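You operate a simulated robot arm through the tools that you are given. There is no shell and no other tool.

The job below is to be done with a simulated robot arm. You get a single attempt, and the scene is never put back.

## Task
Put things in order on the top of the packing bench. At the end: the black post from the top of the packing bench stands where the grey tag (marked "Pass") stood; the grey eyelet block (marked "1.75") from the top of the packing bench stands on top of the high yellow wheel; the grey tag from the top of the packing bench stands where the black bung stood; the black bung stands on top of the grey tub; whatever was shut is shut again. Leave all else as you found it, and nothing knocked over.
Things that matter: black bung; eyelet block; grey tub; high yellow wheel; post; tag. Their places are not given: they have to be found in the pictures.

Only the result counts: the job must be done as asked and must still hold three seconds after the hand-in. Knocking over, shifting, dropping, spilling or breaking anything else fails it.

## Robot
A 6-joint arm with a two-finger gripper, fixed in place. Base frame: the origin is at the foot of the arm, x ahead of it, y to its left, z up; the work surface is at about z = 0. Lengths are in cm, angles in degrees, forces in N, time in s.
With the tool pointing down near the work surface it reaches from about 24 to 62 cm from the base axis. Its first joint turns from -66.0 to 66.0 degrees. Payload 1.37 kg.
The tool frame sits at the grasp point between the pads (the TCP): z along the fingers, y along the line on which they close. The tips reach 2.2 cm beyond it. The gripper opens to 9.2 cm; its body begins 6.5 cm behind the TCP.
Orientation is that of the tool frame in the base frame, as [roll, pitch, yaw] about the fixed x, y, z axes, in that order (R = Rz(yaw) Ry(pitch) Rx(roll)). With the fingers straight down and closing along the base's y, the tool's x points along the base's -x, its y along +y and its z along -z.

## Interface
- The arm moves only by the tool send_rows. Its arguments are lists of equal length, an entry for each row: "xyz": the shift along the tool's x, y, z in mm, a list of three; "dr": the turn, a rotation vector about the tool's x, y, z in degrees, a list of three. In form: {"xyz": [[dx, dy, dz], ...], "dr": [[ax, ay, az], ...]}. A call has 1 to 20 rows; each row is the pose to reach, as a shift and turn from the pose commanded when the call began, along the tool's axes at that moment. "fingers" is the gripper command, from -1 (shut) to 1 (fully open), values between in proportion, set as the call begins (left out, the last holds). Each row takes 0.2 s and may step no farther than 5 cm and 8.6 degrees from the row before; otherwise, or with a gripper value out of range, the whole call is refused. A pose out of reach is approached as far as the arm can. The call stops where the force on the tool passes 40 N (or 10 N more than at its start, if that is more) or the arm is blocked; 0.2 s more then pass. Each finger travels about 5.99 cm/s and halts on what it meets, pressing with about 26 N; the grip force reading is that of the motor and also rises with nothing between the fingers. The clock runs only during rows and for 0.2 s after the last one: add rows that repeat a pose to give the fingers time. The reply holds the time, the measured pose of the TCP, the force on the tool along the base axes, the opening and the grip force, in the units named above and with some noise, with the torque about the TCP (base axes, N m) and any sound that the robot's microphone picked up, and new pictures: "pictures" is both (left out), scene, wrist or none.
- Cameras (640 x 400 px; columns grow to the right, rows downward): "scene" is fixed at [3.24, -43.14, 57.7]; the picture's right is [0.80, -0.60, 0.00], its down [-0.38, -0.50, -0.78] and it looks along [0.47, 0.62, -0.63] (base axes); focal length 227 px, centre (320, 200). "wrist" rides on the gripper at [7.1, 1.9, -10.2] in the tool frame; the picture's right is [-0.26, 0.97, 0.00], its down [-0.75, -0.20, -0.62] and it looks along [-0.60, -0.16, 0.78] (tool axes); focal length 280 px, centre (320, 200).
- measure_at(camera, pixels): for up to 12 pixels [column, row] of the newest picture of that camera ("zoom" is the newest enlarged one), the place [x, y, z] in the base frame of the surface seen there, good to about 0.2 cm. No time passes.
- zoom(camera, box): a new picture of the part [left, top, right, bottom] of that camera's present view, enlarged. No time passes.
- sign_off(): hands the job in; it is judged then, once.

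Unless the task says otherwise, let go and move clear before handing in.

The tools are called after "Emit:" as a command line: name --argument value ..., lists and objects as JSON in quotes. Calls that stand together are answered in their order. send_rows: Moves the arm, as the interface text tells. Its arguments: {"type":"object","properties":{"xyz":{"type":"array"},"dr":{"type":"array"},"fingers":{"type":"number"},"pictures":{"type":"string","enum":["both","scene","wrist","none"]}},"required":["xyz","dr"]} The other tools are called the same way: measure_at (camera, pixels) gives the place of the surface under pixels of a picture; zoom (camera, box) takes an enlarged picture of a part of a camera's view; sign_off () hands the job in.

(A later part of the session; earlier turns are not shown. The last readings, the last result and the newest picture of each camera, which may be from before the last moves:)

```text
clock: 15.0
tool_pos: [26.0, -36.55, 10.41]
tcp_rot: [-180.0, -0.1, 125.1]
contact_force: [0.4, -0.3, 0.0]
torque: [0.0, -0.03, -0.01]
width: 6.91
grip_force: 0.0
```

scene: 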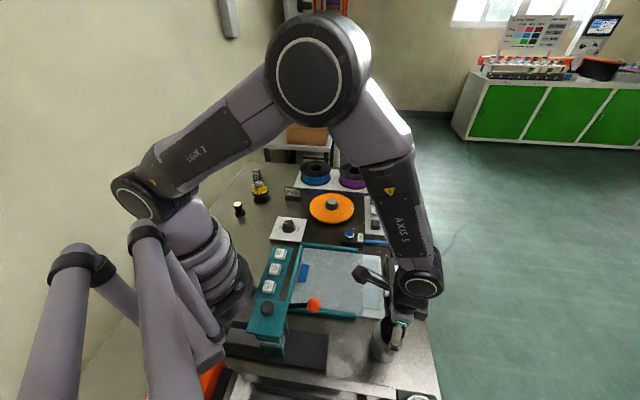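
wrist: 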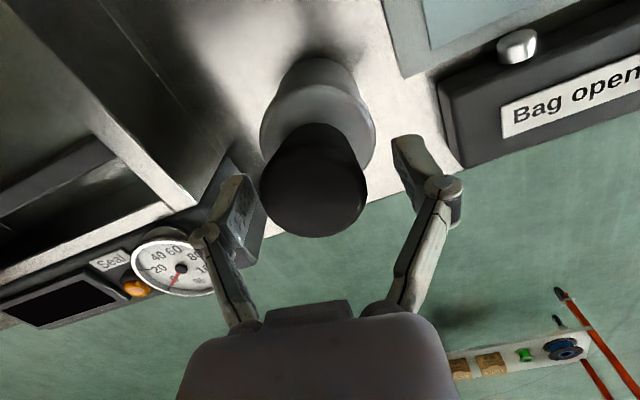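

The gripper is open at 6.9 cm and the bung stands on the tub, slightly left of the gripper centre but touching neither finger. I'll rise straight up and check it.

Emit:
send_rows --xyz '[[0, 0, -15], [0, 0, -45], [0, 0, -85], [0, 0, -125], [0, 0, -150], [0, 0, -150]]' --dr '[[0, 0, 0], [0, 0, 0], [0, 0, 0], [0, 0, 0], [0, 0, 0], [0, 0, 0]]' --fingers 0.5

Emit:
zoom --camera "wrist" --box '[240, 0, 400, 140]'

Emit:
zoom --camera "scene" --box '[350, 290, 430, 370]'

Emit:
measure_at --camera "wrist" --pixels '[[321, 70], [300, 70], [340, 70], [315, 90], [315, 55]]'

```text
clock: 16.4
tool_pos: [26.21, -36.22, 25.33]
tcp_rot: [-179.9, -0.1, 125.0]
contact_force: [-0.6, 0.1, 0.2]
torque: [0.0, 0.02, -0.01]
width: 6.89
grip_force: 0.1
```

scene: 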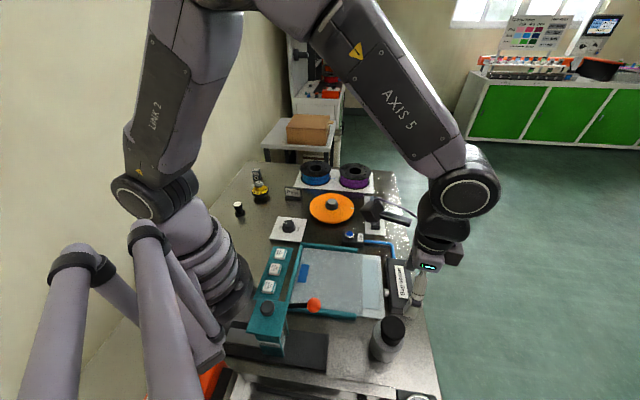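
wrist: 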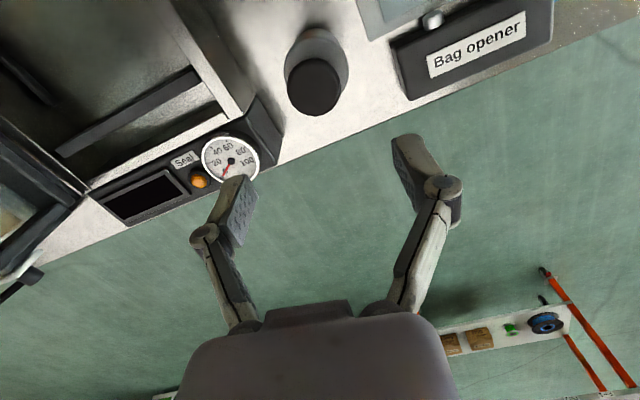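

```text
2.86 times, centred on (320, 70) of wrist
```

zoom: 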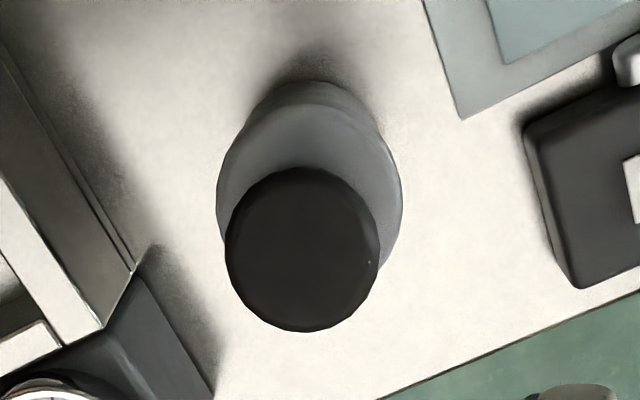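

```text
5.00 times, centred on (390, 330) of scene
```

zoom: 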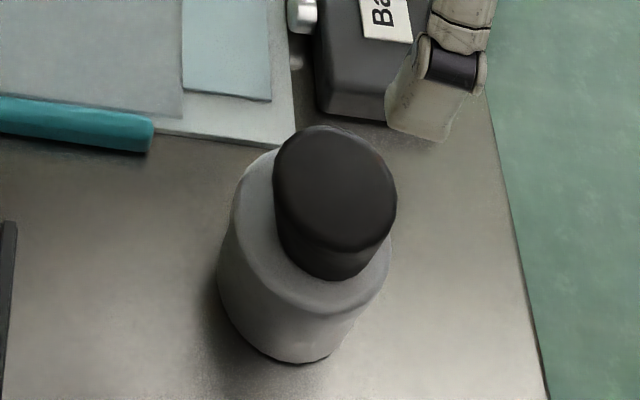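

```text
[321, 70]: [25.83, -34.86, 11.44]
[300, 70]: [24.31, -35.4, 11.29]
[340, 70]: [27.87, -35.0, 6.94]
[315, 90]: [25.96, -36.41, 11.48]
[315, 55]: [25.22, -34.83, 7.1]
```

The bung stands upright and centred on the tub (about (25.8,-36.3), top z≈11.5), and the tub has not moved. I'll now swing back to hover above the tag with the tool turned to 40° so the fingers close along its width.

Emit:
send_rows --xyz '[[2.8, 40.5, 0], [9.1, 80.6, 0], [19, 119.9, 0], [32.5, 157.9, 0], [49.5, 194.6, 0], [69.6, 229.7, 0], [92.7, 262.5, 0], [118.8, 293.1, 0], [147.3, 321.2, 0], [178.4, 346.6, 0], [211.6, 369, 0], [246.6, 388.1, 0], [283.2, 404.1, 0], [320.8, 416.6, 0], [359.6, 425.5, 25], [398.9, 431.1, 50], [398.9, 431.1, 80], [398.9, 431.1, 80]]' --dr '[[0, 0, -5.94], [0, 0, -11.88], [0, 0, -17.81], [0, 0, -23.75], [0, 0, -29.69], [0, 0, -35.63], [0, 0, -41.56], [0, 0, -47.5], [0, 0, -53.44], [0, 0, -59.38], [0, 0, -65.31], [0, 0, -71.25], [0, 0, -77.19], [0, 0, -83.13], [0, 0, -89.06], [0, 0, -95], [0, 0, -95], [0, 0, -95]]' --fingers 1

```text
clock: 20.2
tool_pos: [38.48, 21.27, 17.58]
tcp_rot: [-179.9, 0.0, -139.9]
contact_force: [-0.6, 0.4, 0.4]
torque: [-0.01, -0.02, 0.0]
width: 9.18
grip_force: 0.1
```

scene: 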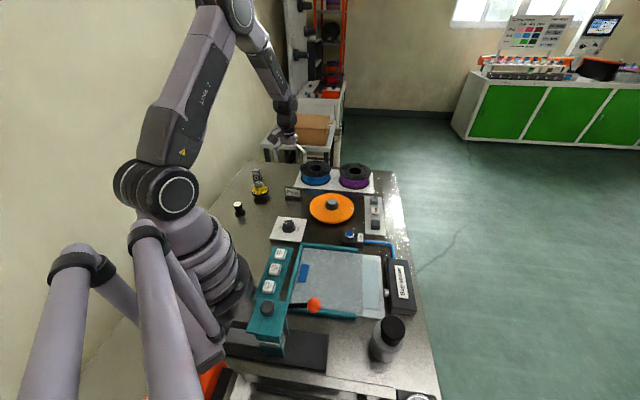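
wrist: 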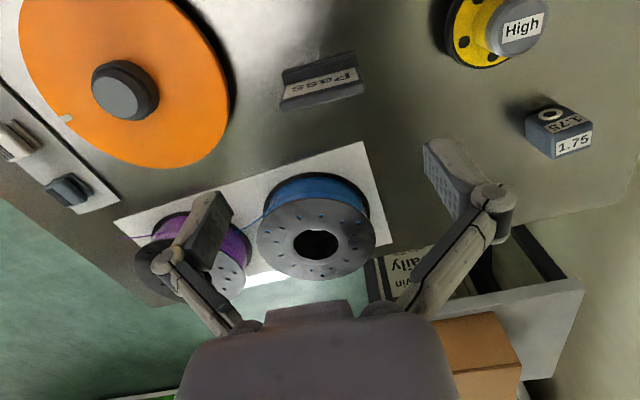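

The tag is at (322,80) in the wrist view, with the orange wheel to its left and the yellow wheel on the right at (480,35). I'll zoom in and measure the tag's foot and plate, and the orange wheel's edge.

Emit:
zoom --camera "wrist" --box '[272, 45, 376, 110]'

Emit:
measure_at --camera "zoom" --pixels '[[70, 170], [70, 140], [510, 50], [540, 90], [555, 200], [570, 275], [60, 380], [300, 110], [300, 360], [560, 240], [50, 350], [480, 60]]'

Emit:
measure_at --camera "wrist" --pixels '[[230, 95], [225, 55], [215, 25], [232, 115], [240, 80], [200, 150], [445, 40], [455, 60], [366, 145], [310, 158], [315, 180], [370, 200]]'

```text
6.15 times, centred on (324, 78) of wrist
```

zoom: 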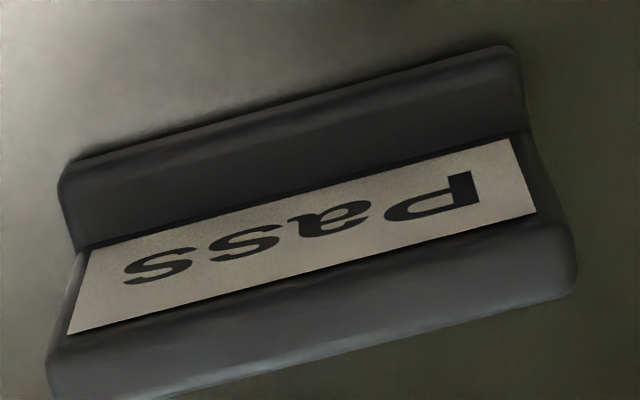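

```text
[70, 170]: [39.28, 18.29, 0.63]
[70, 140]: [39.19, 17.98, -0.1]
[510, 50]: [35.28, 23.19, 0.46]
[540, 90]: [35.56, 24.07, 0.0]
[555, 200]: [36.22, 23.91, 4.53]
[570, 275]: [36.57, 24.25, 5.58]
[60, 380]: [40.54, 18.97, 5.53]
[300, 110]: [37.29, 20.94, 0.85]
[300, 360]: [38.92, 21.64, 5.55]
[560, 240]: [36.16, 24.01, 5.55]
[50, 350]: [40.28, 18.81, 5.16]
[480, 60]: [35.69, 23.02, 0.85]
```

```text
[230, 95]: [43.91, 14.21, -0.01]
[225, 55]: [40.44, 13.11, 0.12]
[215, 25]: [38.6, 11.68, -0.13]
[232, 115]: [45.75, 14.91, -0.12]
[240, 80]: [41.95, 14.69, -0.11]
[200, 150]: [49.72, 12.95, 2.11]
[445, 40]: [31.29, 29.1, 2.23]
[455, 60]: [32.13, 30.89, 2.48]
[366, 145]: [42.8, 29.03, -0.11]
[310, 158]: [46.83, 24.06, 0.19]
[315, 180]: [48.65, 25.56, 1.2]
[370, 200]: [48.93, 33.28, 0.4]
```

The tag's long axis fits φ≈38.5° and its plate's mid-depth lies about 1.4 cm behind the foot's front edge. I'll check the foot's right end in the scene view and the near edge of the orange disc for finger clearance.

Emit:
zoom --camera "scene" --box '[280, 180, 312, 200]'

Emit:
measure_at --camera "zoom" --pixels '[[405, 370], [425, 305], [432, 295], [415, 360], [150, 335], [400, 170], [145, 140], [300, 155], [395, 350], [428, 320], [410, 240], [580, 385]]'

Emit:
measure_at --camera "wrist" --pixels '[[226, 90], [222, 70], [210, 40], [228, 110], [218, 128], [205, 30], [215, 100], [130, 90]]'

```text
16.00 times, centred on (296, 190) of scene
```

zoom: 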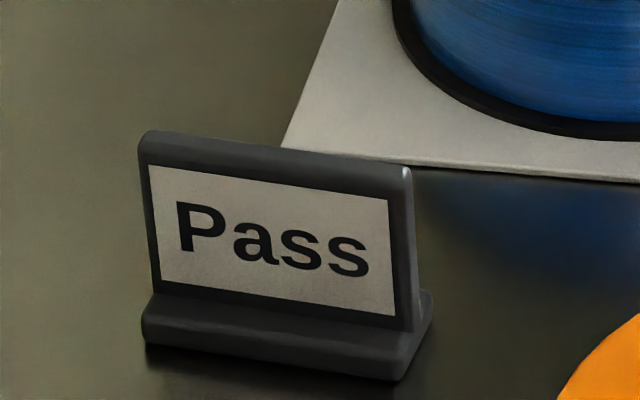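

```text
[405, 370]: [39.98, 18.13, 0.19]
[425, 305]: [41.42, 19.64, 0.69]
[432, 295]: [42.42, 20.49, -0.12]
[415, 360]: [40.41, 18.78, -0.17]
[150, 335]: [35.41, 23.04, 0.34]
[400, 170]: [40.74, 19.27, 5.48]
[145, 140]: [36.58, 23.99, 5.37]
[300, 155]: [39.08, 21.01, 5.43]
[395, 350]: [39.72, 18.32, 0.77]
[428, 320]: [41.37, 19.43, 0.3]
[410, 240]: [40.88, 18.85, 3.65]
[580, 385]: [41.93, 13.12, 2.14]
```

```text
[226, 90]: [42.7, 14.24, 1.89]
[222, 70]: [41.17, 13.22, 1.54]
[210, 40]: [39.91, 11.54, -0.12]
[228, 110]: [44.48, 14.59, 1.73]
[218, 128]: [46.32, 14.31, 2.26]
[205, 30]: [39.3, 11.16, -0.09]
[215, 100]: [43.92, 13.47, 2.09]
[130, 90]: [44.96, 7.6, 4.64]
```

The orange disc edge is about 4.9 cm beyond the tag's right end, which is enough room for the finger. The tag's grip centre computes to (38.5,21.5), so I'll turn to φ=38.5° and re-read the pose.

Emit:
send_rows --xyz '[[0, 0, 0], [0, 0, 0]]' --dr '[[0, 0, 1.5], [0, 0, 1.5]]' --fingers 0.87 --pictures "none"

Emit:
send_rows --xyz '[[0, 0, 0]]' --dr '[[0, 0, 0]]' --fingers 0.87 --pictures "none"

Emit:
send_rows --xyz '[[0, 0, 0]]' --dr '[[0, 0, 0]]' --fingers 0.87 --pictures "wrist"

```text
clock: 20.8
tool_pos: [38.51, 21.15, 17.51]
tcp_rot: [180.0, -0.1, -141.4]
contact_force: [-0.1, 0.4, 1.1]
torque: [0.01, 0.0, -0.03]
width: 8.61
grip_force: 0.1
```

```text
clock: 21.2
tool_pos: [38.55, 21.21, 17.44]
tcp_rot: [-180.0, 0.0, -141.6]
contact_force: [0.9, 0.3, -0.3]
torque: [0.02, -0.02, -0.01]
width: 8.62
grip_force: 0.1
```

```text
clock: 21.6
tool_pos: [38.54, 21.25, 17.51]
tcp_rot: [180.0, 0.1, -141.5]
contact_force: [0.2, 0.5, -0.6]
torque: [-0.01, 0.0, 0.01]
width: 8.63
grip_force: 0.0
```

wrist: 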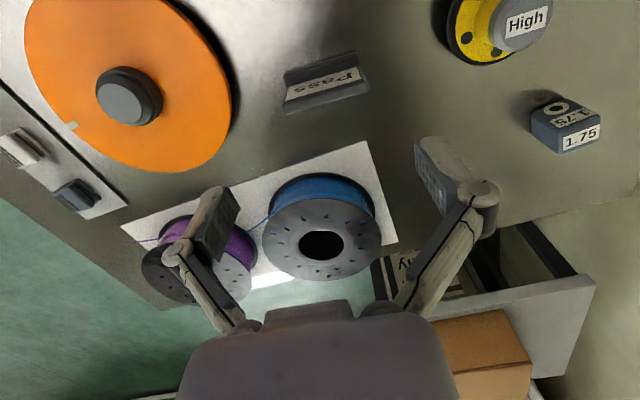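

The averaged pose is (38.53,21.22,17.5), so I need a small shift of 1.6 mm outward and 2.3 mm along the width. I'll apply that while descending to z≈8.5 and then look.

Emit:
send_rows --xyz '[[-1.6, 2.3, 30], [-1.6, 2.3, 65], [-1.6, 2.3, 90], [-1.6, 2.3, 90]]' --dr '[[0, 0, 0], [0, 0, 0], [0, 0, 0], [0, 0, 0]]' --fingers 0.87

Emit:
zoom --camera "wrist" --box '[180, 60, 500, 260]'

```text
clock: 22.6
tool_pos: [38.42, 21.37, 8.53]
tcp_rot: [-180.0, -0.1, -141.5]
contact_force: [0.0, 0.6, 0.2]
torque: [0.01, 0.01, 0.0]
width: 8.59
grip_force: 0.1
```

scene: 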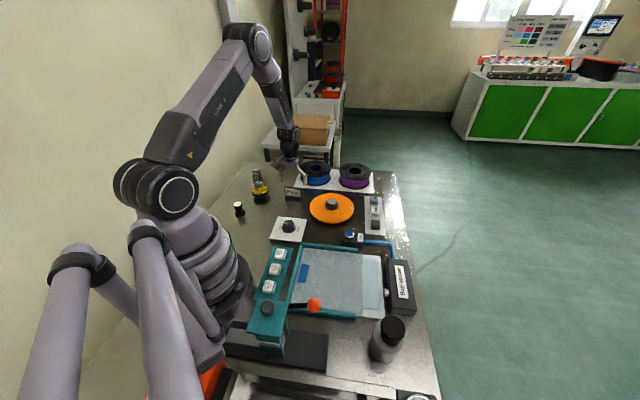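
wrist: 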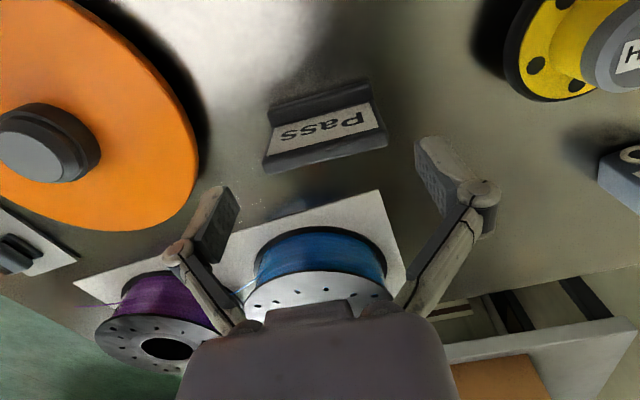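

```text
2.00 times, centred on (340, 160) of wrist
```

zoom: 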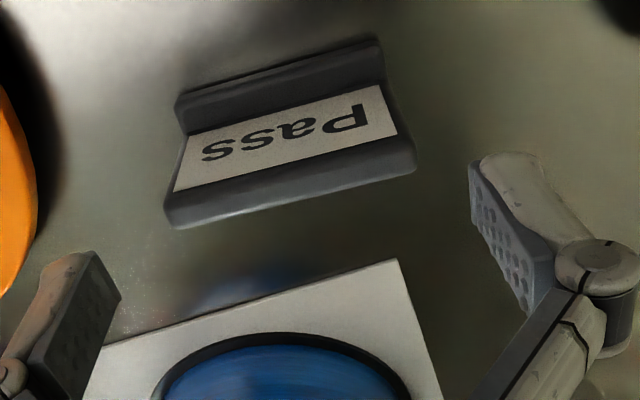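

The pads (220,220) and (440,175) straddle the tag (325,130) with clear margin on both sides. I'll descend a further 5.8 cm to z≈2.7.

Emit:
send_rows --xyz '[[0, 0, 20], [0, 0, 40], [0, 0, 52], [0, 0, 58], [0, 0, 58]]' --dr '[[0, 0, 0], [0, 0, 0], [0, 0, 0], [0, 0, 0], [0, 0, 0]]' --fingers 0.87

Emit:
zoom --camera "wrist" --box '[180, 100, 500, 300]'

```text
clock: 23.8
tool_pos: [38.4, 21.29, 2.67]
tcp_rot: [-180.0, -0.1, -141.5]
contact_force: [0.6, -1.1, 0.4]
torque: [0.0, -0.02, -0.03]
width: 8.61
grip_force: 0.2
```

scene: 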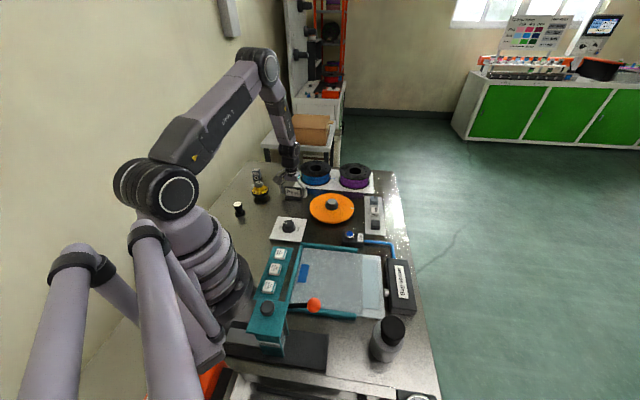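
wrist: 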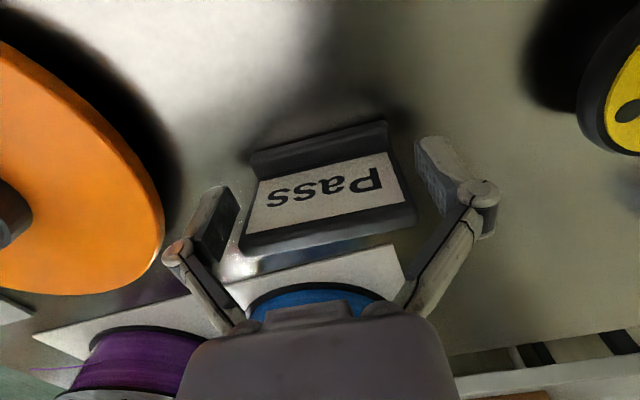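

```text
2.00 times, centred on (340, 200) of wrist
```

zoom: 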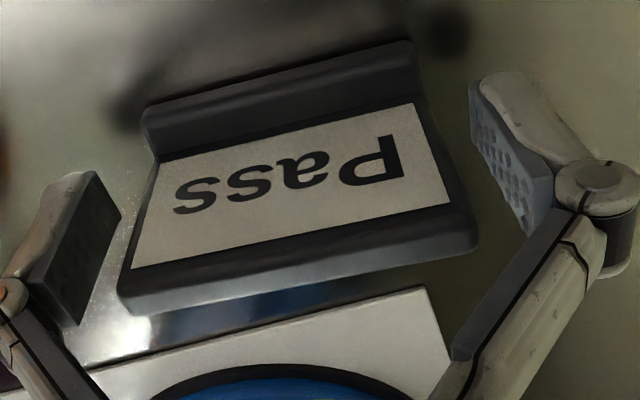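

The tag lies squarely between the pads with its centre near (325,190), where the TCP projects (320,186). I'll close on its ends.

Emit:
send_rows --xyz '[[0, 0, 0], [0, 0, 0], [0, 0, 0], [0, 0, 0]]' --dr '[[0, 0, 0], [0, 0, 0], [0, 0, 0], [0, 0, 0]]' --fingers -1

Emit:
zoom --camera "wrist" --box '[180, 100, 500, 300]'

```text
clock: 24.8
tool_pos: [38.31, 21.37, 2.72]
tcp_rot: [-179.9, 0.1, -141.6]
contact_force: [-0.9, -1.5, 7.3]
torque: [0.07, 0.05, -0.01]
width: 6.88
grip_force: 25.9
```

scene: 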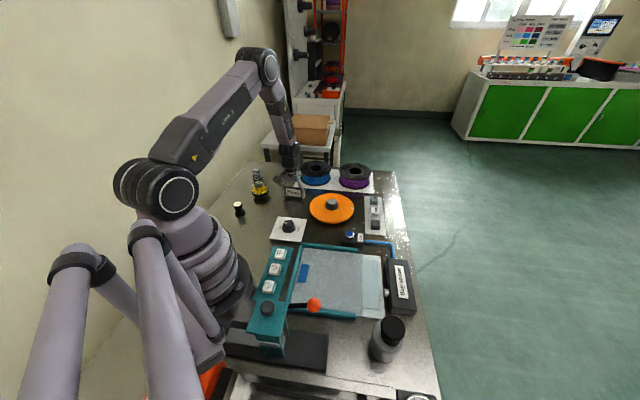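
wrist: 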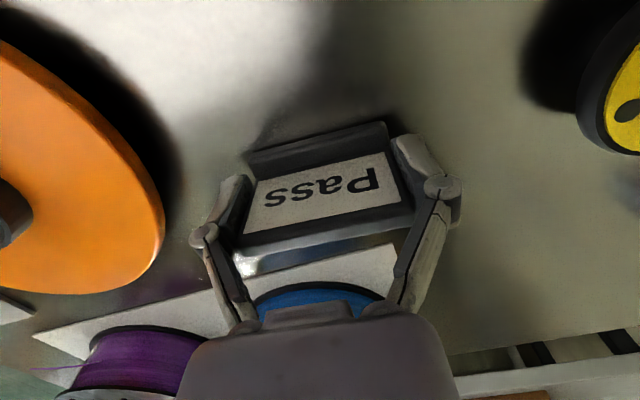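

```text
2.00 times, centred on (340, 200) of wrist
```

zoom: 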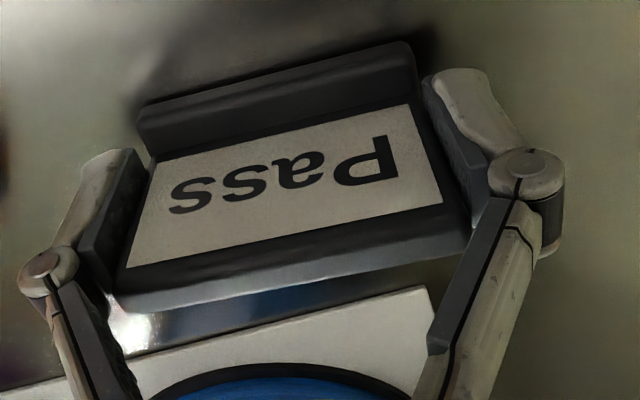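

The tag is gripped at 6.88 cm with the TCP at about (38.38,21.35), which is the footprint centre to remember for the post. I'll lift it 10 cm and check that it hangs level.

Emit:
send_rows --xyz '[[0, 0, -8], [0, 0, -25], [0, 0, -60], [0, 0, -100], [0, 0, -100]]' --dr '[[0, 0, 0], [0, 0, 0], [0, 0, 0], [0, 0, 0], [0, 0, 0]]' --fingers -1

Emit:
zoom --camera "scene" --box '[260, 130, 340, 200]'

```text
clock: 26.0
tool_pos: [38.41, 21.49, 13.0]
tcp_rot: [180.0, 0.0, -141.4]
contact_force: [0.5, -0.2, 0.5]
torque: [-0.01, -0.02, 0.05]
width: 6.91
grip_force: 26.1
```

scene: 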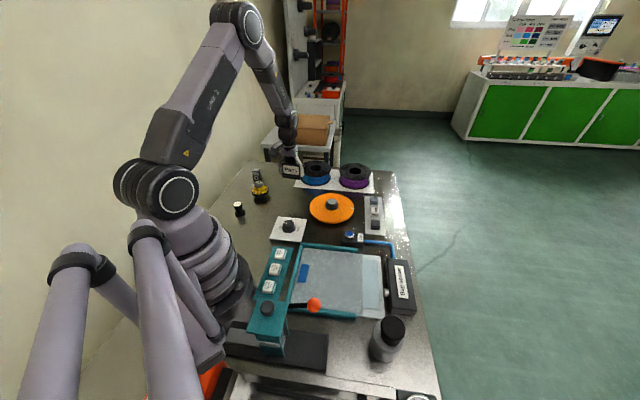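
wrist: 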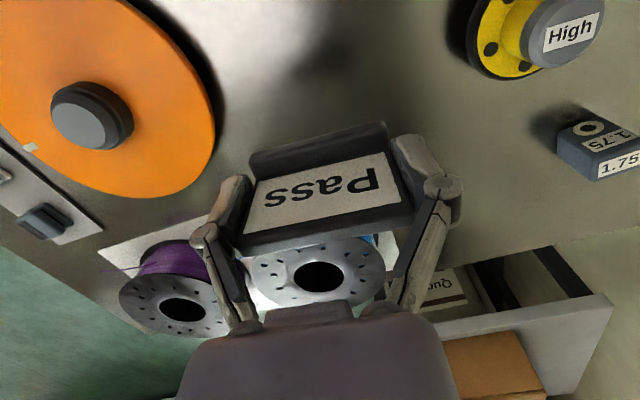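

```text
5.71 times, centred on (300, 165) of scene
```

zoom: 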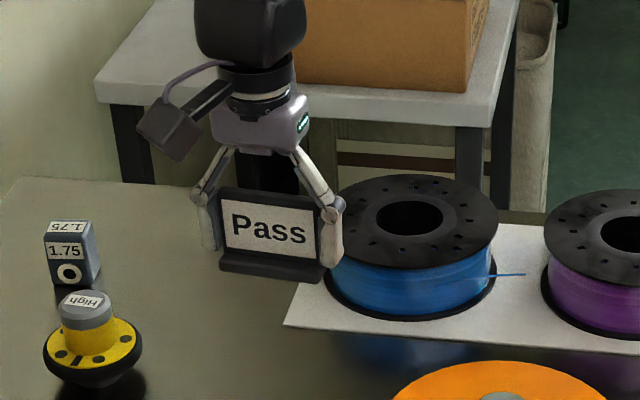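

The tag hangs level and firm at z≈13 (scene pixel (291,172)). I'll carry it across to above the bung's old place at (41.1,35.55).

Emit:
send_rows --xyz '[[-27.4, 23.6, 0], [-54.8, 47.1, 0], [-82.1, 70.7, 0], [-109.5, 94.2, 0], [-109.5, 94.2, 0], [-109.5, 94.2, 0]]' --dr '[[0, 0, 0], [0, 0, 0], [0, 0, 0], [0, 0, 0], [0, 0, 0], [0, 0, 0]]' --fingers -1

Emit:
send_rows --xyz '[[0, 0, 0]]' --dr '[[0, 0, 0]]' --fingers -1 --pictures "none"

Emit:
send_rows --xyz '[[0, 0, 0]]' --dr '[[0, 0, 0]]' --fingers -1 --pictures "none"

```text
clock: 27.4
tool_pos: [41.05, 35.02, 12.74]
tcp_rot: [-180.0, -0.1, -141.5]
contact_force: [-0.4, -0.2, 0.0]
torque: [-0.01, 0.02, -0.03]
width: 6.9
grip_force: 26.3
```

scene: 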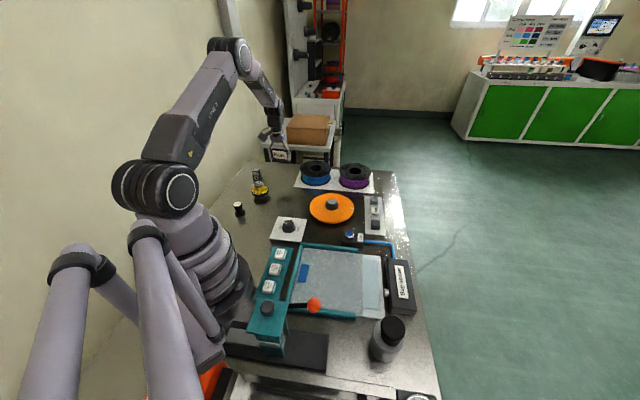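
wrist: 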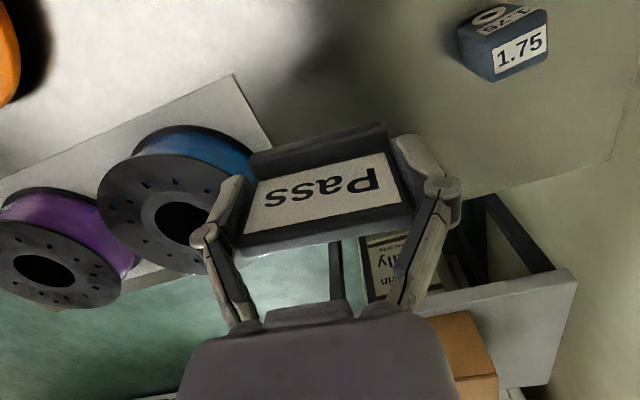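

```text
clock: 27.8
tool_pos: [41.23, 35.09, 12.71]
tcp_rot: [179.9, 0.0, -141.5]
contact_force: [0.2, 1.0, -0.7]
torque: [0.01, 0.0, 0.03]
width: 6.9
grip_force: 25.7
```

```text
clock: 28.2
tool_pos: [41.06, 35.12, 12.71]
tcp_rot: [179.9, 0.1, -141.4]
contact_force: [0.6, -0.2, 0.5]
torque: [0.0, 0.02, 0.0]
width: 6.89
grip_force: 25.4
```

The reading averages (41.11,35.08), about 0.5 cm off from the commanded shift in y. I'll measure the held tag with both cameras to settle where it really is.

Emit:
zoom --camera "scene" --box '[264, 140, 304, 165]'

Emit:
measure_at --camera "scene" --pixels '[[273, 151], [291, 153.5], [282, 152]]'

Emit:
zoom --camera "wrist" --box '[220, 110, 430, 270]'

Emit:
measure_at --camera "wrist" --pixels '[[233, 75], [273, 148], [320, 235], [255, 250], [400, 222], [250, 155], [385, 125], [318, 142], [320, 190], [500, 70], [465, 30], [500, 10]]'

```text
16.00 times, centred on (284, 152) of scene
```

zoom: 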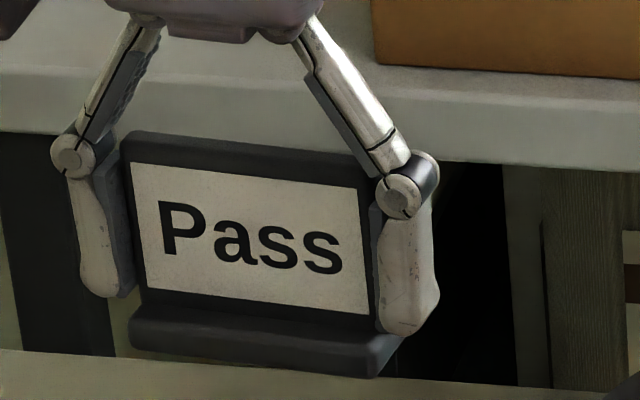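

```text
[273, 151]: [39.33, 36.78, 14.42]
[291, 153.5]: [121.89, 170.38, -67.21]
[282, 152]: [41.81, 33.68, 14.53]
```

```text
2.50 times, centred on (325, 190) of wrist
```

zoom: 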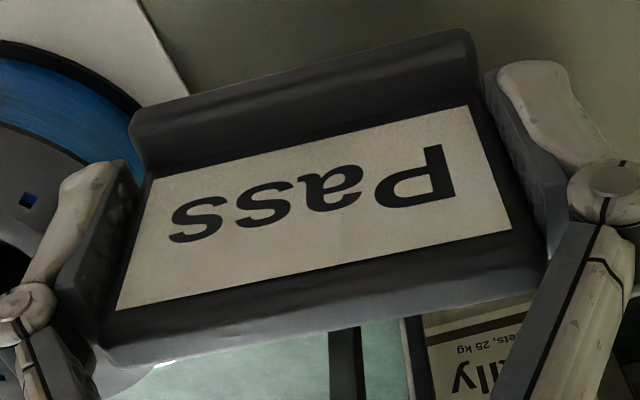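

```text
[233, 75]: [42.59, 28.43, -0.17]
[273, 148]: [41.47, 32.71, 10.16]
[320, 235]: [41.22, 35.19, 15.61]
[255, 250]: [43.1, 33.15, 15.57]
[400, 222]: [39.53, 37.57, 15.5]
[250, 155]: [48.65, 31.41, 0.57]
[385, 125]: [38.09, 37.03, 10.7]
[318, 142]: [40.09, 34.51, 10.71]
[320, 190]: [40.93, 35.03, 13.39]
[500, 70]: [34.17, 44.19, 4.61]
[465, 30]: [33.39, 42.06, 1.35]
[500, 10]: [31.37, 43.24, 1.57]
```

The wrist measurements put the held tag's mid-line near (41.2,35.3). I'll check the same top-edge points in the scene camera to compare directly with the earlier standing readings.

Emit:
zoom --camera "scene" --box '[264, 140, 304, 165]'

Emit:
measure_at --camera "zoom" --pixels '[[135, 140], [360, 168], [250, 153], [180, 146], [310, 161], [140, 330], [370, 365], [255, 348], [150, 180], [350, 200], [250, 240]]'

```text
16.00 times, centred on (284, 152) of scene
```

zoom: 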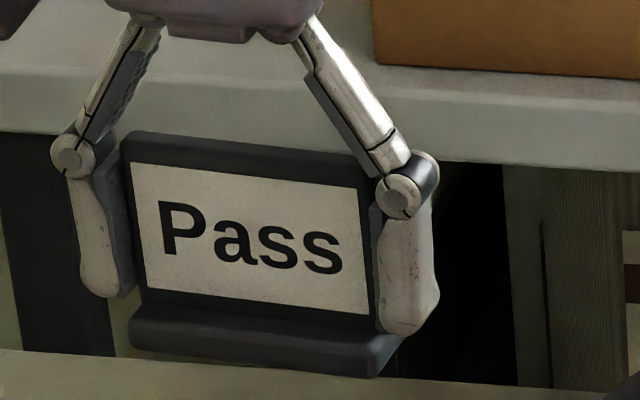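

```text
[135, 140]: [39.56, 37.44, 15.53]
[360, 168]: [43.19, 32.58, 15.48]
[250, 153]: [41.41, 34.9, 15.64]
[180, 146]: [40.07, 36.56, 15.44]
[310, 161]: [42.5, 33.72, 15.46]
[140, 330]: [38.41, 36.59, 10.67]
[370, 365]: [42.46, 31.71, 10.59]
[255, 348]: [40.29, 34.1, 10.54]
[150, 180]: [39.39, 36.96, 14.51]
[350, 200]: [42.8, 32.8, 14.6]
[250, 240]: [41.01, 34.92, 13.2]
```

Both cameras agree with the pose reading: the tag is near (41.15,35.05), so it needs about 0.45 cm more in y. I'll shift it that much and descend partway.

Emit:
send_rows --xyz '[[-2.8, 3.5, 0], [-2.8, 3.5, 30], [-2.8, 3.5, 60], [-2.8, 3.5, 80], [-2.8, 3.5, 80]]' --dr '[[0, 0, 0], [0, 0, 0], [0, 0, 0], [0, 0, 0], [0, 0, 0]]' --fingers -1

Emit:
send_rows --xyz '[[0, 0, 0]]' --dr '[[0, 0, 0]]' --fingers -1 --pictures "none"

Emit:
send_rows --xyz '[[0, 0, 0]]' --dr '[[0, 0, 0]]' --fingers -1 --pictures "none"

```text
clock: 29.4
tool_pos: [41.12, 35.53, 4.6]
tcp_rot: [180.0, 0.0, -141.6]
contact_force: [-0.4, 0.0, 0.0]
torque: [-0.01, -0.01, -0.01]
width: 6.89
grip_force: 26.5
```

scene: 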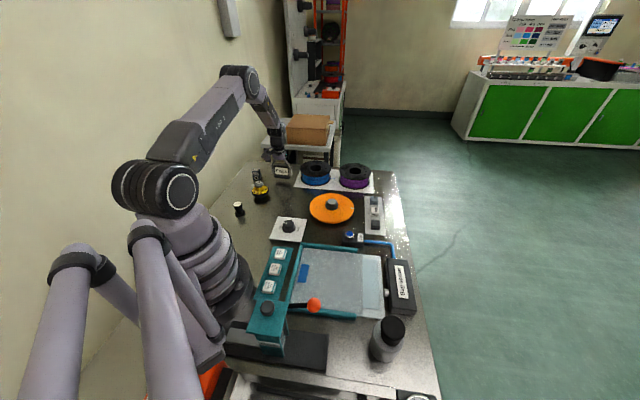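
wrist: 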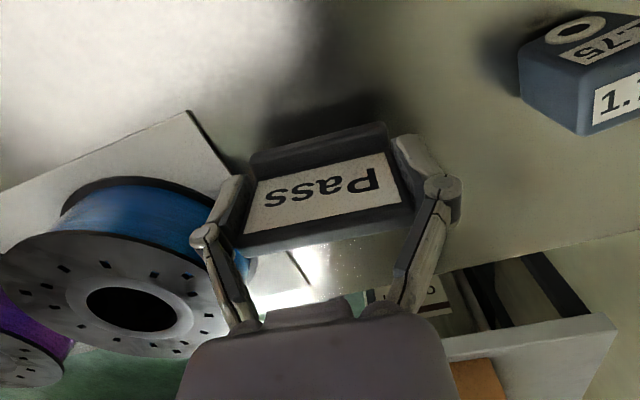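

```text
clock: 29.8
tool_pos: [41.13, 35.53, 4.61]
tcp_rot: [-180.0, 0.0, -141.4]
contact_force: [1.1, 0.3, -0.6]
torque: [0.0, -0.02, -0.01]
width: 6.91
grip_force: 25.5
```

```text
clock: 30.2
tool_pos: [41.13, 35.46, 4.68]
tcp_rot: [-179.9, 0.0, -141.5]
contact_force: [0.3, -0.1, 0.2]
torque: [-0.01, 0.0, -0.01]
width: 6.93
grip_force: 26.1
```

The pose averages (41.13,35.51,4.63), which is right over the bung's old spot. I'll lower the remaining 1.9 cm gently.

Emit:
send_rows --xyz '[[0, 0, 10], [0, 0, 15], [0, 0, 17], [0, 0, 18], [0, 0, 19], [0, 0, 19]]' --dr '[[0, 0, 0], [0, 0, 0], [0, 0, 0], [0, 0, 0], [0, 0, 0], [0, 0, 0]]' --fingers -1

Emit:
zoom --camera "scene" --box '[264, 155, 304, 180]'

Emit:
measure_at --camera "zoom" --pixels '[[140, 380], [250, 390], [370, 395], [120, 200], [370, 225], [245, 210]]'

```text
clock: 31.6
tool_pos: [41.06, 35.77, 2.84]
tcp_rot: [-180.0, 0.0, -141.5]
contact_force: [0.8, 0.2, -1.5]
torque: [-0.01, -0.02, -0.02]
width: 6.89
grip_force: 26.9
```

scene: 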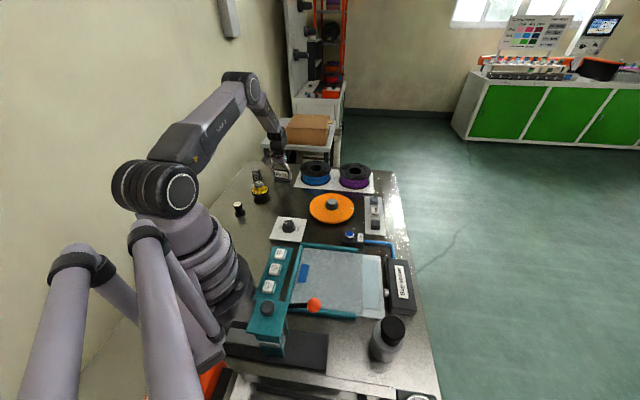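
wrist: 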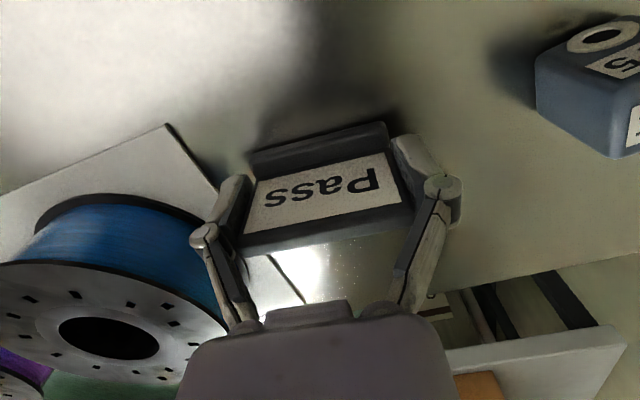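

```text
16.00 times, centred on (284, 168) of scene
```

zoom: 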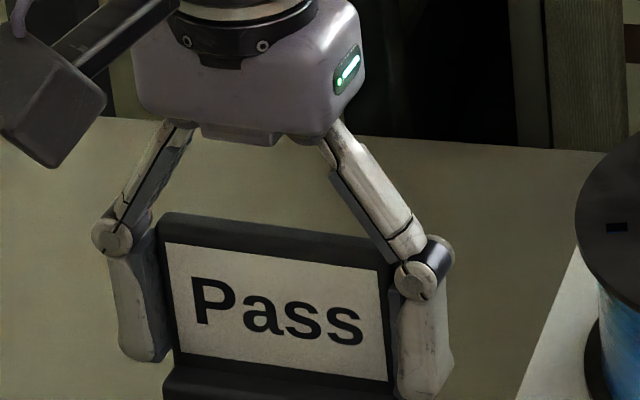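

```text
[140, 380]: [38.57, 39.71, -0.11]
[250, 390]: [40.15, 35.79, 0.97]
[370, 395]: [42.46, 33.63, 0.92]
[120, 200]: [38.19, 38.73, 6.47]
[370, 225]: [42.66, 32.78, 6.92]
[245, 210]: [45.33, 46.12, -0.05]
```

No contact yet at z≈2.84 and the reading now shows y=35.77. I'll re-read the pose and measure the tag's top edge from the scene camera before setting it down.

Emit:
send_rows --xyz '[[0, 0, 0]]' --dr '[[0, 0, 0]]' --fingers -1 --pictures "none"

Emit:
send_rows --xyz '[[0, 0, 0]]' --dr '[[0, 0, 0]]' --fingers -1 --pictures "both"

Emit:
zoom --camera "scene" --box '[264, 160, 304, 185]'

Emit:
measure_at --camera "zoom" --pixels '[[170, 142], [385, 172], [275, 158], [220, 150], [330, 166], [175, 300], [385, 330], [280, 315], [170, 335], [390, 370], [425, 330]]'

Emit:
measure_at --camera "wrist" --pixels '[[320, 235], [255, 248], [400, 222], [273, 148], [385, 125], [318, 142], [252, 160], [380, 130]]'

```text
clock: 32.0
tool_pos: [41.12, 35.73, 2.83]
tcp_rot: [-180.0, -0.1, -141.6]
contact_force: [0.2, -0.2, -0.4]
torque: [0.0, 0.0, 0.0]
width: 6.88
grip_force: 25.7
```

```text
clock: 32.4
tool_pos: [41.21, 35.74, 2.73]
tcp_rot: [180.0, -0.1, -141.4]
contact_force: [1.0, 0.1, 0.5]
torque: [-0.01, -0.01, -0.02]
width: 6.91
grip_force: 25.9
```

scene: 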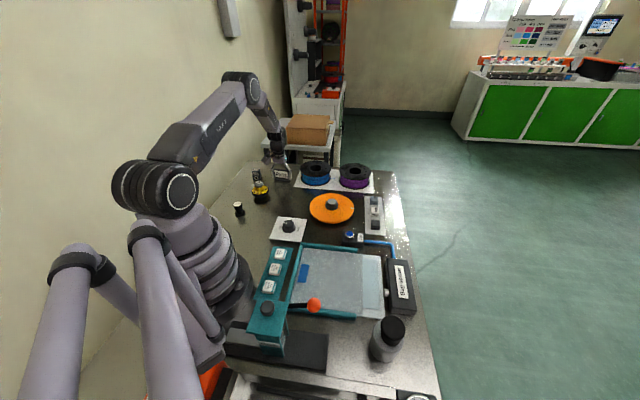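
wrist: 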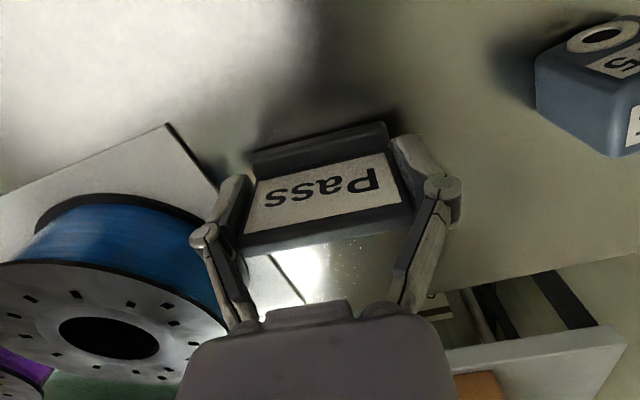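

```text
16.00 times, centred on (284, 172) of scene
```

zoom: 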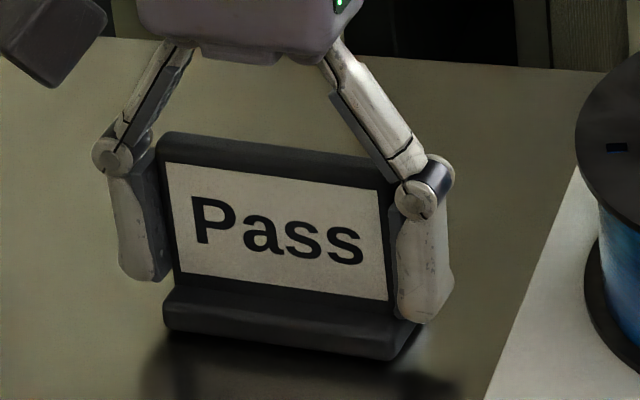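

```text
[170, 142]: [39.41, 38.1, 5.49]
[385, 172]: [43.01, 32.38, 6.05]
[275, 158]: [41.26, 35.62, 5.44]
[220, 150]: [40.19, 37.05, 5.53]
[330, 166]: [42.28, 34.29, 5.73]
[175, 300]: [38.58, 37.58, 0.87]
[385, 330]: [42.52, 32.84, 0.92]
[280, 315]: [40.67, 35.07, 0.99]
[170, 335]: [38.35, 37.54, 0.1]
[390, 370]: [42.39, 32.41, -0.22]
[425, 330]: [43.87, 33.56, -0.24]
```

```text
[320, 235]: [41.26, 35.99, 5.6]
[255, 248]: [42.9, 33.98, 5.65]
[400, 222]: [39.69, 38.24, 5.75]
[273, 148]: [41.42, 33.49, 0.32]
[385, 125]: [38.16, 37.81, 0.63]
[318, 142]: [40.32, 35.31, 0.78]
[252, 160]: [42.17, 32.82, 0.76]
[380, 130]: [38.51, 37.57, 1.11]
```

Averaging all readings, the tag is roughly 1.5 mm too far in y and about 1 mm above the bench. I'll correct that and set it down.

Emit:
send_rows --xyz '[[0.9, -1.2, 0], [0.9, -1.2, 0], [0.9, -1.2, 0.6], [0.9, -1.2, 1.2], [0.9, -1.2, 1.2]]' --dr '[[0, 0, 0], [0, 0, 0], [0, 0, 0], [0, 0, 0], [0, 0, 0]]' --fingers -1 --pictures "none"

Emit:
send_rows --xyz '[[0, 0, 0]]' --dr '[[0, 0, 0]]' --fingers -1 --pictures "none"

```text
clock: 33.6
tool_pos: [41.12, 35.61, 2.74]
tcp_rot: [180.0, 0.1, -141.5]
contact_force: [-0.2, -1.1, 3.3]
torque: [0.0, -0.04, -0.03]
width: 6.91
grip_force: 25.8
```

```text
clock: 34.0
tool_pos: [41.08, 35.72, 2.76]
tcp_rot: [-180.0, 0.1, -141.5]
contact_force: [1.5, -1.5, 3.6]
torque: [-0.01, -0.06, -0.03]
width: 6.89
grip_force: 26.2
```

Light contact (3.5 N) shows the tag foot is on the bench. I'll open the fingers to about 8.2 cm.

Emit:
send_rows --xyz '[[0, 0, 0], [0, 0, 0], [0, 0, 0]]' --dr '[[0, 0, 0], [0, 0, 0], [0, 0, 0]]' --fingers 0.78

Emit:
zoom --camera "scene" --box '[264, 160, 304, 185]'

```text
clock: 34.8
tool_pos: [41.15, 35.71, 2.82]
tcp_rot: [-180.0, 0.0, -141.5]
contact_force: [0.5, 0.7, 1.1]
torque: [-0.05, 0.02, 0.03]
width: 8.17
grip_force: 0.1
```

scene: 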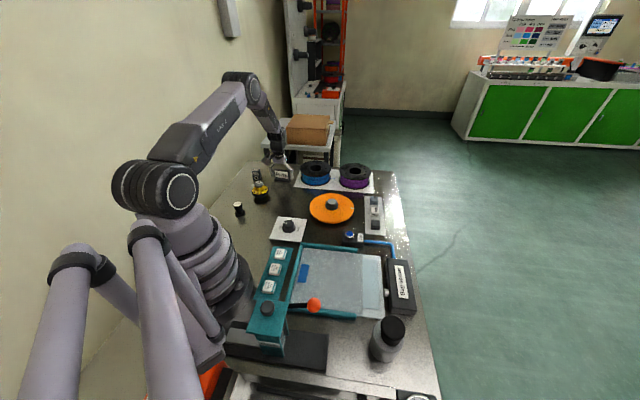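
wrist: 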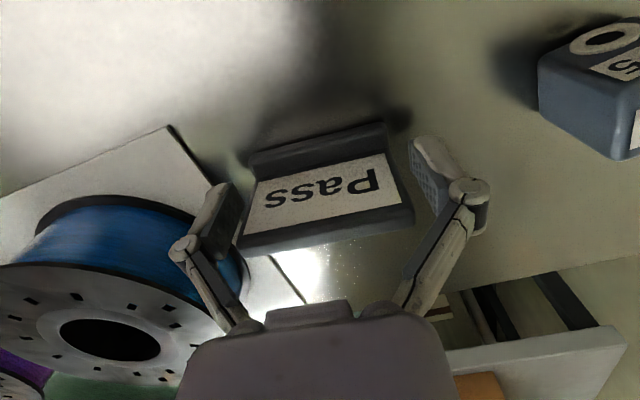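

```text
16.00 times, centred on (284, 172) of scene
```

zoom: 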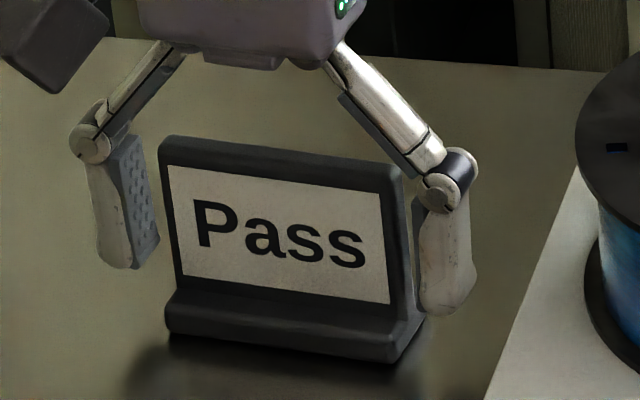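

The tag stands upright and free between the open pads. I'll rise straight up.

Emit:
send_rows --xyz '[[0, 0, -15], [0, 0, -40], [0, 0, -75], [0, 0, -110], [0, 0, -145], [0, 0, -145]]' --dr '[[0, 0, 0], [0, 0, 0], [0, 0, 0], [0, 0, 0], [0, 0, 0], [0, 0, 0]]' --fingers 0.78

Emit:
zoom --camera "scene" --box '[264, 160, 304, 185]'

Emit:
measure_at --camera "zoom" --pixels '[[170, 142], [390, 178], [280, 160], [170, 335], [390, 365], [425, 325], [280, 345]]'

```text
clock: 36.2
tool_pos: [40.86, 35.55, 16.91]
tcp_rot: [-180.0, -0.1, -141.6]
contact_force: [-0.8, -0.1, 0.6]
torque: [0.0, 0.01, 0.01]
width: 8.19
grip_force: 0.1
```

scene: 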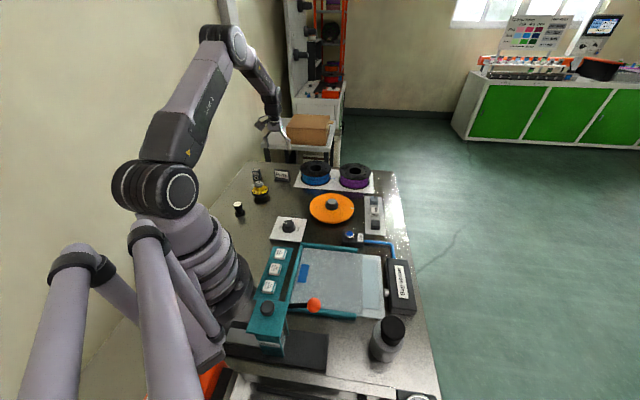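
wrist: 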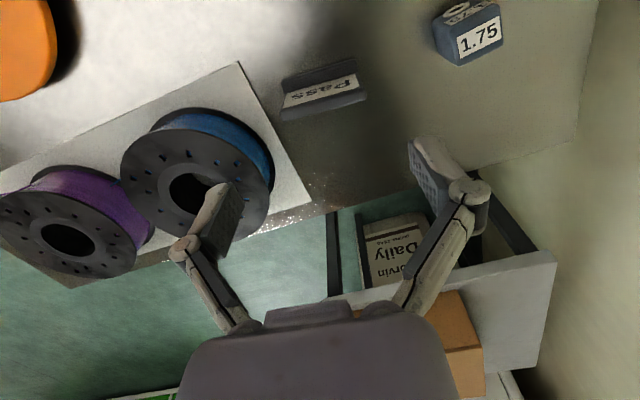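

```text
16.00 times, centred on (284, 172) of scene
```

zoom: 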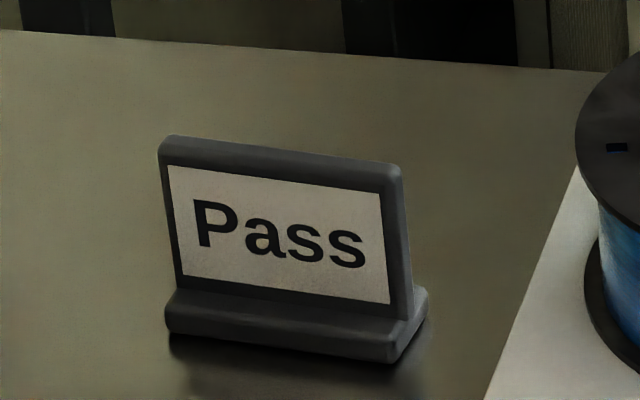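

```text
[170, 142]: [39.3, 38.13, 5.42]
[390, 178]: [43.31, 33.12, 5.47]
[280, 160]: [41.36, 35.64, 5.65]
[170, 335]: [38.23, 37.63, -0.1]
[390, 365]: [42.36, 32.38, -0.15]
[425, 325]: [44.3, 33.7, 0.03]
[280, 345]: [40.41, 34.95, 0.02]
```

The tag now stands where the bung was (top mid-point (41.3,35.6), matching the target displacement). Next I'll move over to the post near (17.5,25.7), turning to φ=55°.

Emit:
send_rows --xyz '[[40.8, 11.5, 0], [81.5, 22.9, 0], [122.3, 34.4, 0], [163, 45.8, 0], [203.8, 57.3, 0], [244.6, 68.7, 0], [244.6, 68.7, 20], [244.6, 68.7, 20]]' --dr '[[0, 0, -2.8], [0, 0, -5.5], [0, 0, -8.3], [0, 0, -11], [0, 0, -13.8], [0, 0, -16.5], [0, 0, -16.5], [0, 0, -16.5]]' --fingers 0.39

```text
clock: 38.0
tool_pos: [17.67, 25.85, 15.25]
tcp_rot: [180.0, 0.0, -124.9]
contact_force: [0.4, -0.2, 0.3]
torque: [0.03, -0.01, 0.0]
width: 6.4
grip_force: 0.1
```

scene: 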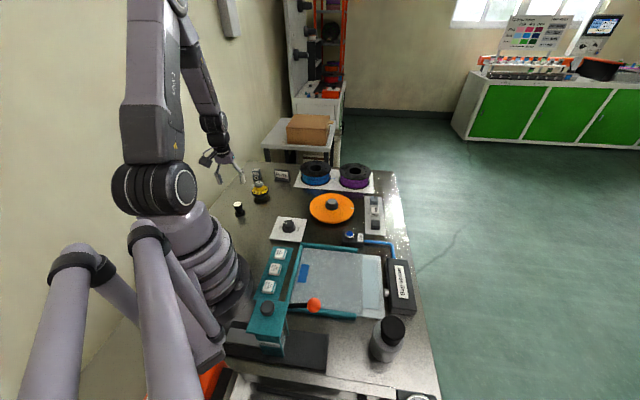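
wrist: 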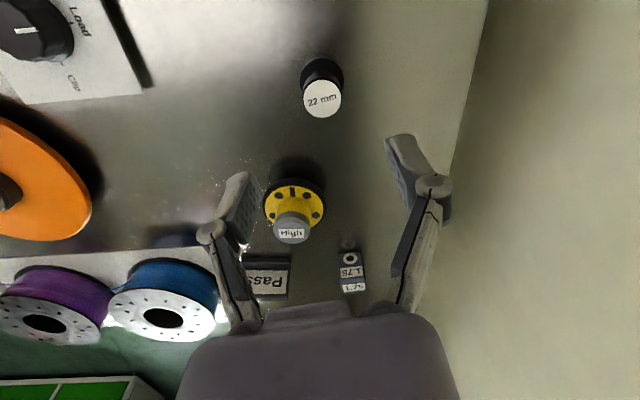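

The post shows at (322,95) in the wrist view, right under the gripper's line. I'll zoom in and measure its head and base.

Emit:
zoom --camera "wrist" --box '[282, 45, 362, 125]'

Emit:
measure_at --camera "wrist" --pixels '[[322, 98], [306, 98], [339, 98], [322, 82], [322, 114], [310, 70], [334, 70], [321, 62], [303, 75], [341, 75]]'

Emit:
zoom --camera "scene" --box '[228, 198, 260, 218]'

Emit:
measure_at --camera "zoom" --pixels '[[215, 137], [165, 145], [265, 125], [215, 110], [215, 165], [260, 325], [185, 290], [335, 265], [230, 230], [290, 200], [260, 315], [340, 280]]'

```text
5.00 times, centred on (322, 85) of wrist
```

zoom: 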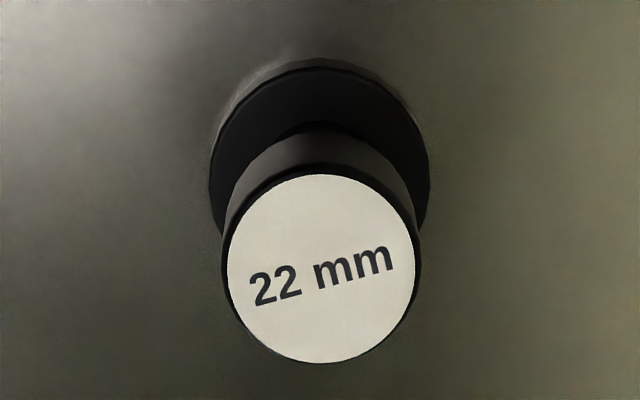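

```text
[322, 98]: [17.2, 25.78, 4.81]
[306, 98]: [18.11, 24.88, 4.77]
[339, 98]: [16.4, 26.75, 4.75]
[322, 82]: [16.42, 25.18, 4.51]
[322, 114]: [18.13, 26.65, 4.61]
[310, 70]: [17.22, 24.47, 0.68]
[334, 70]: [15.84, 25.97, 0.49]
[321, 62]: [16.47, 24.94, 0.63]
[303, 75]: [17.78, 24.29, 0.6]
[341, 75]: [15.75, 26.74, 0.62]
```

```text
16.00 times, centred on (244, 208) of scene
```

zoom: 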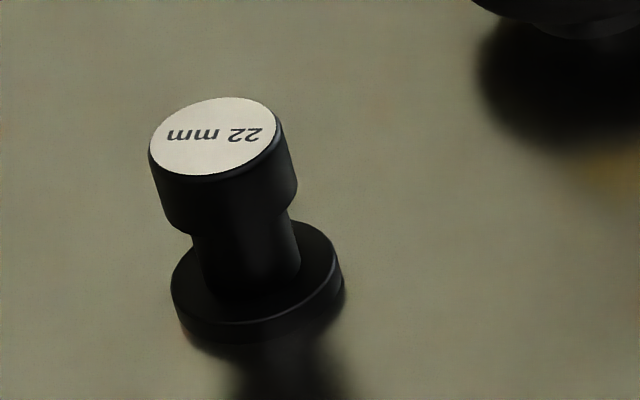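

```text
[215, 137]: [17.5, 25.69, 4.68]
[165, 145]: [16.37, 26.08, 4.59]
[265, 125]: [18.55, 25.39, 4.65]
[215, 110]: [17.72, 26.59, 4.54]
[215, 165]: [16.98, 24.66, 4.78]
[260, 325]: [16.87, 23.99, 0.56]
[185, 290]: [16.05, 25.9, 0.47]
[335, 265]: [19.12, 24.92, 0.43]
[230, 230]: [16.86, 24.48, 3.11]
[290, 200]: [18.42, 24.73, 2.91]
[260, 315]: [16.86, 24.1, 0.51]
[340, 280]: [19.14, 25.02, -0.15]
```

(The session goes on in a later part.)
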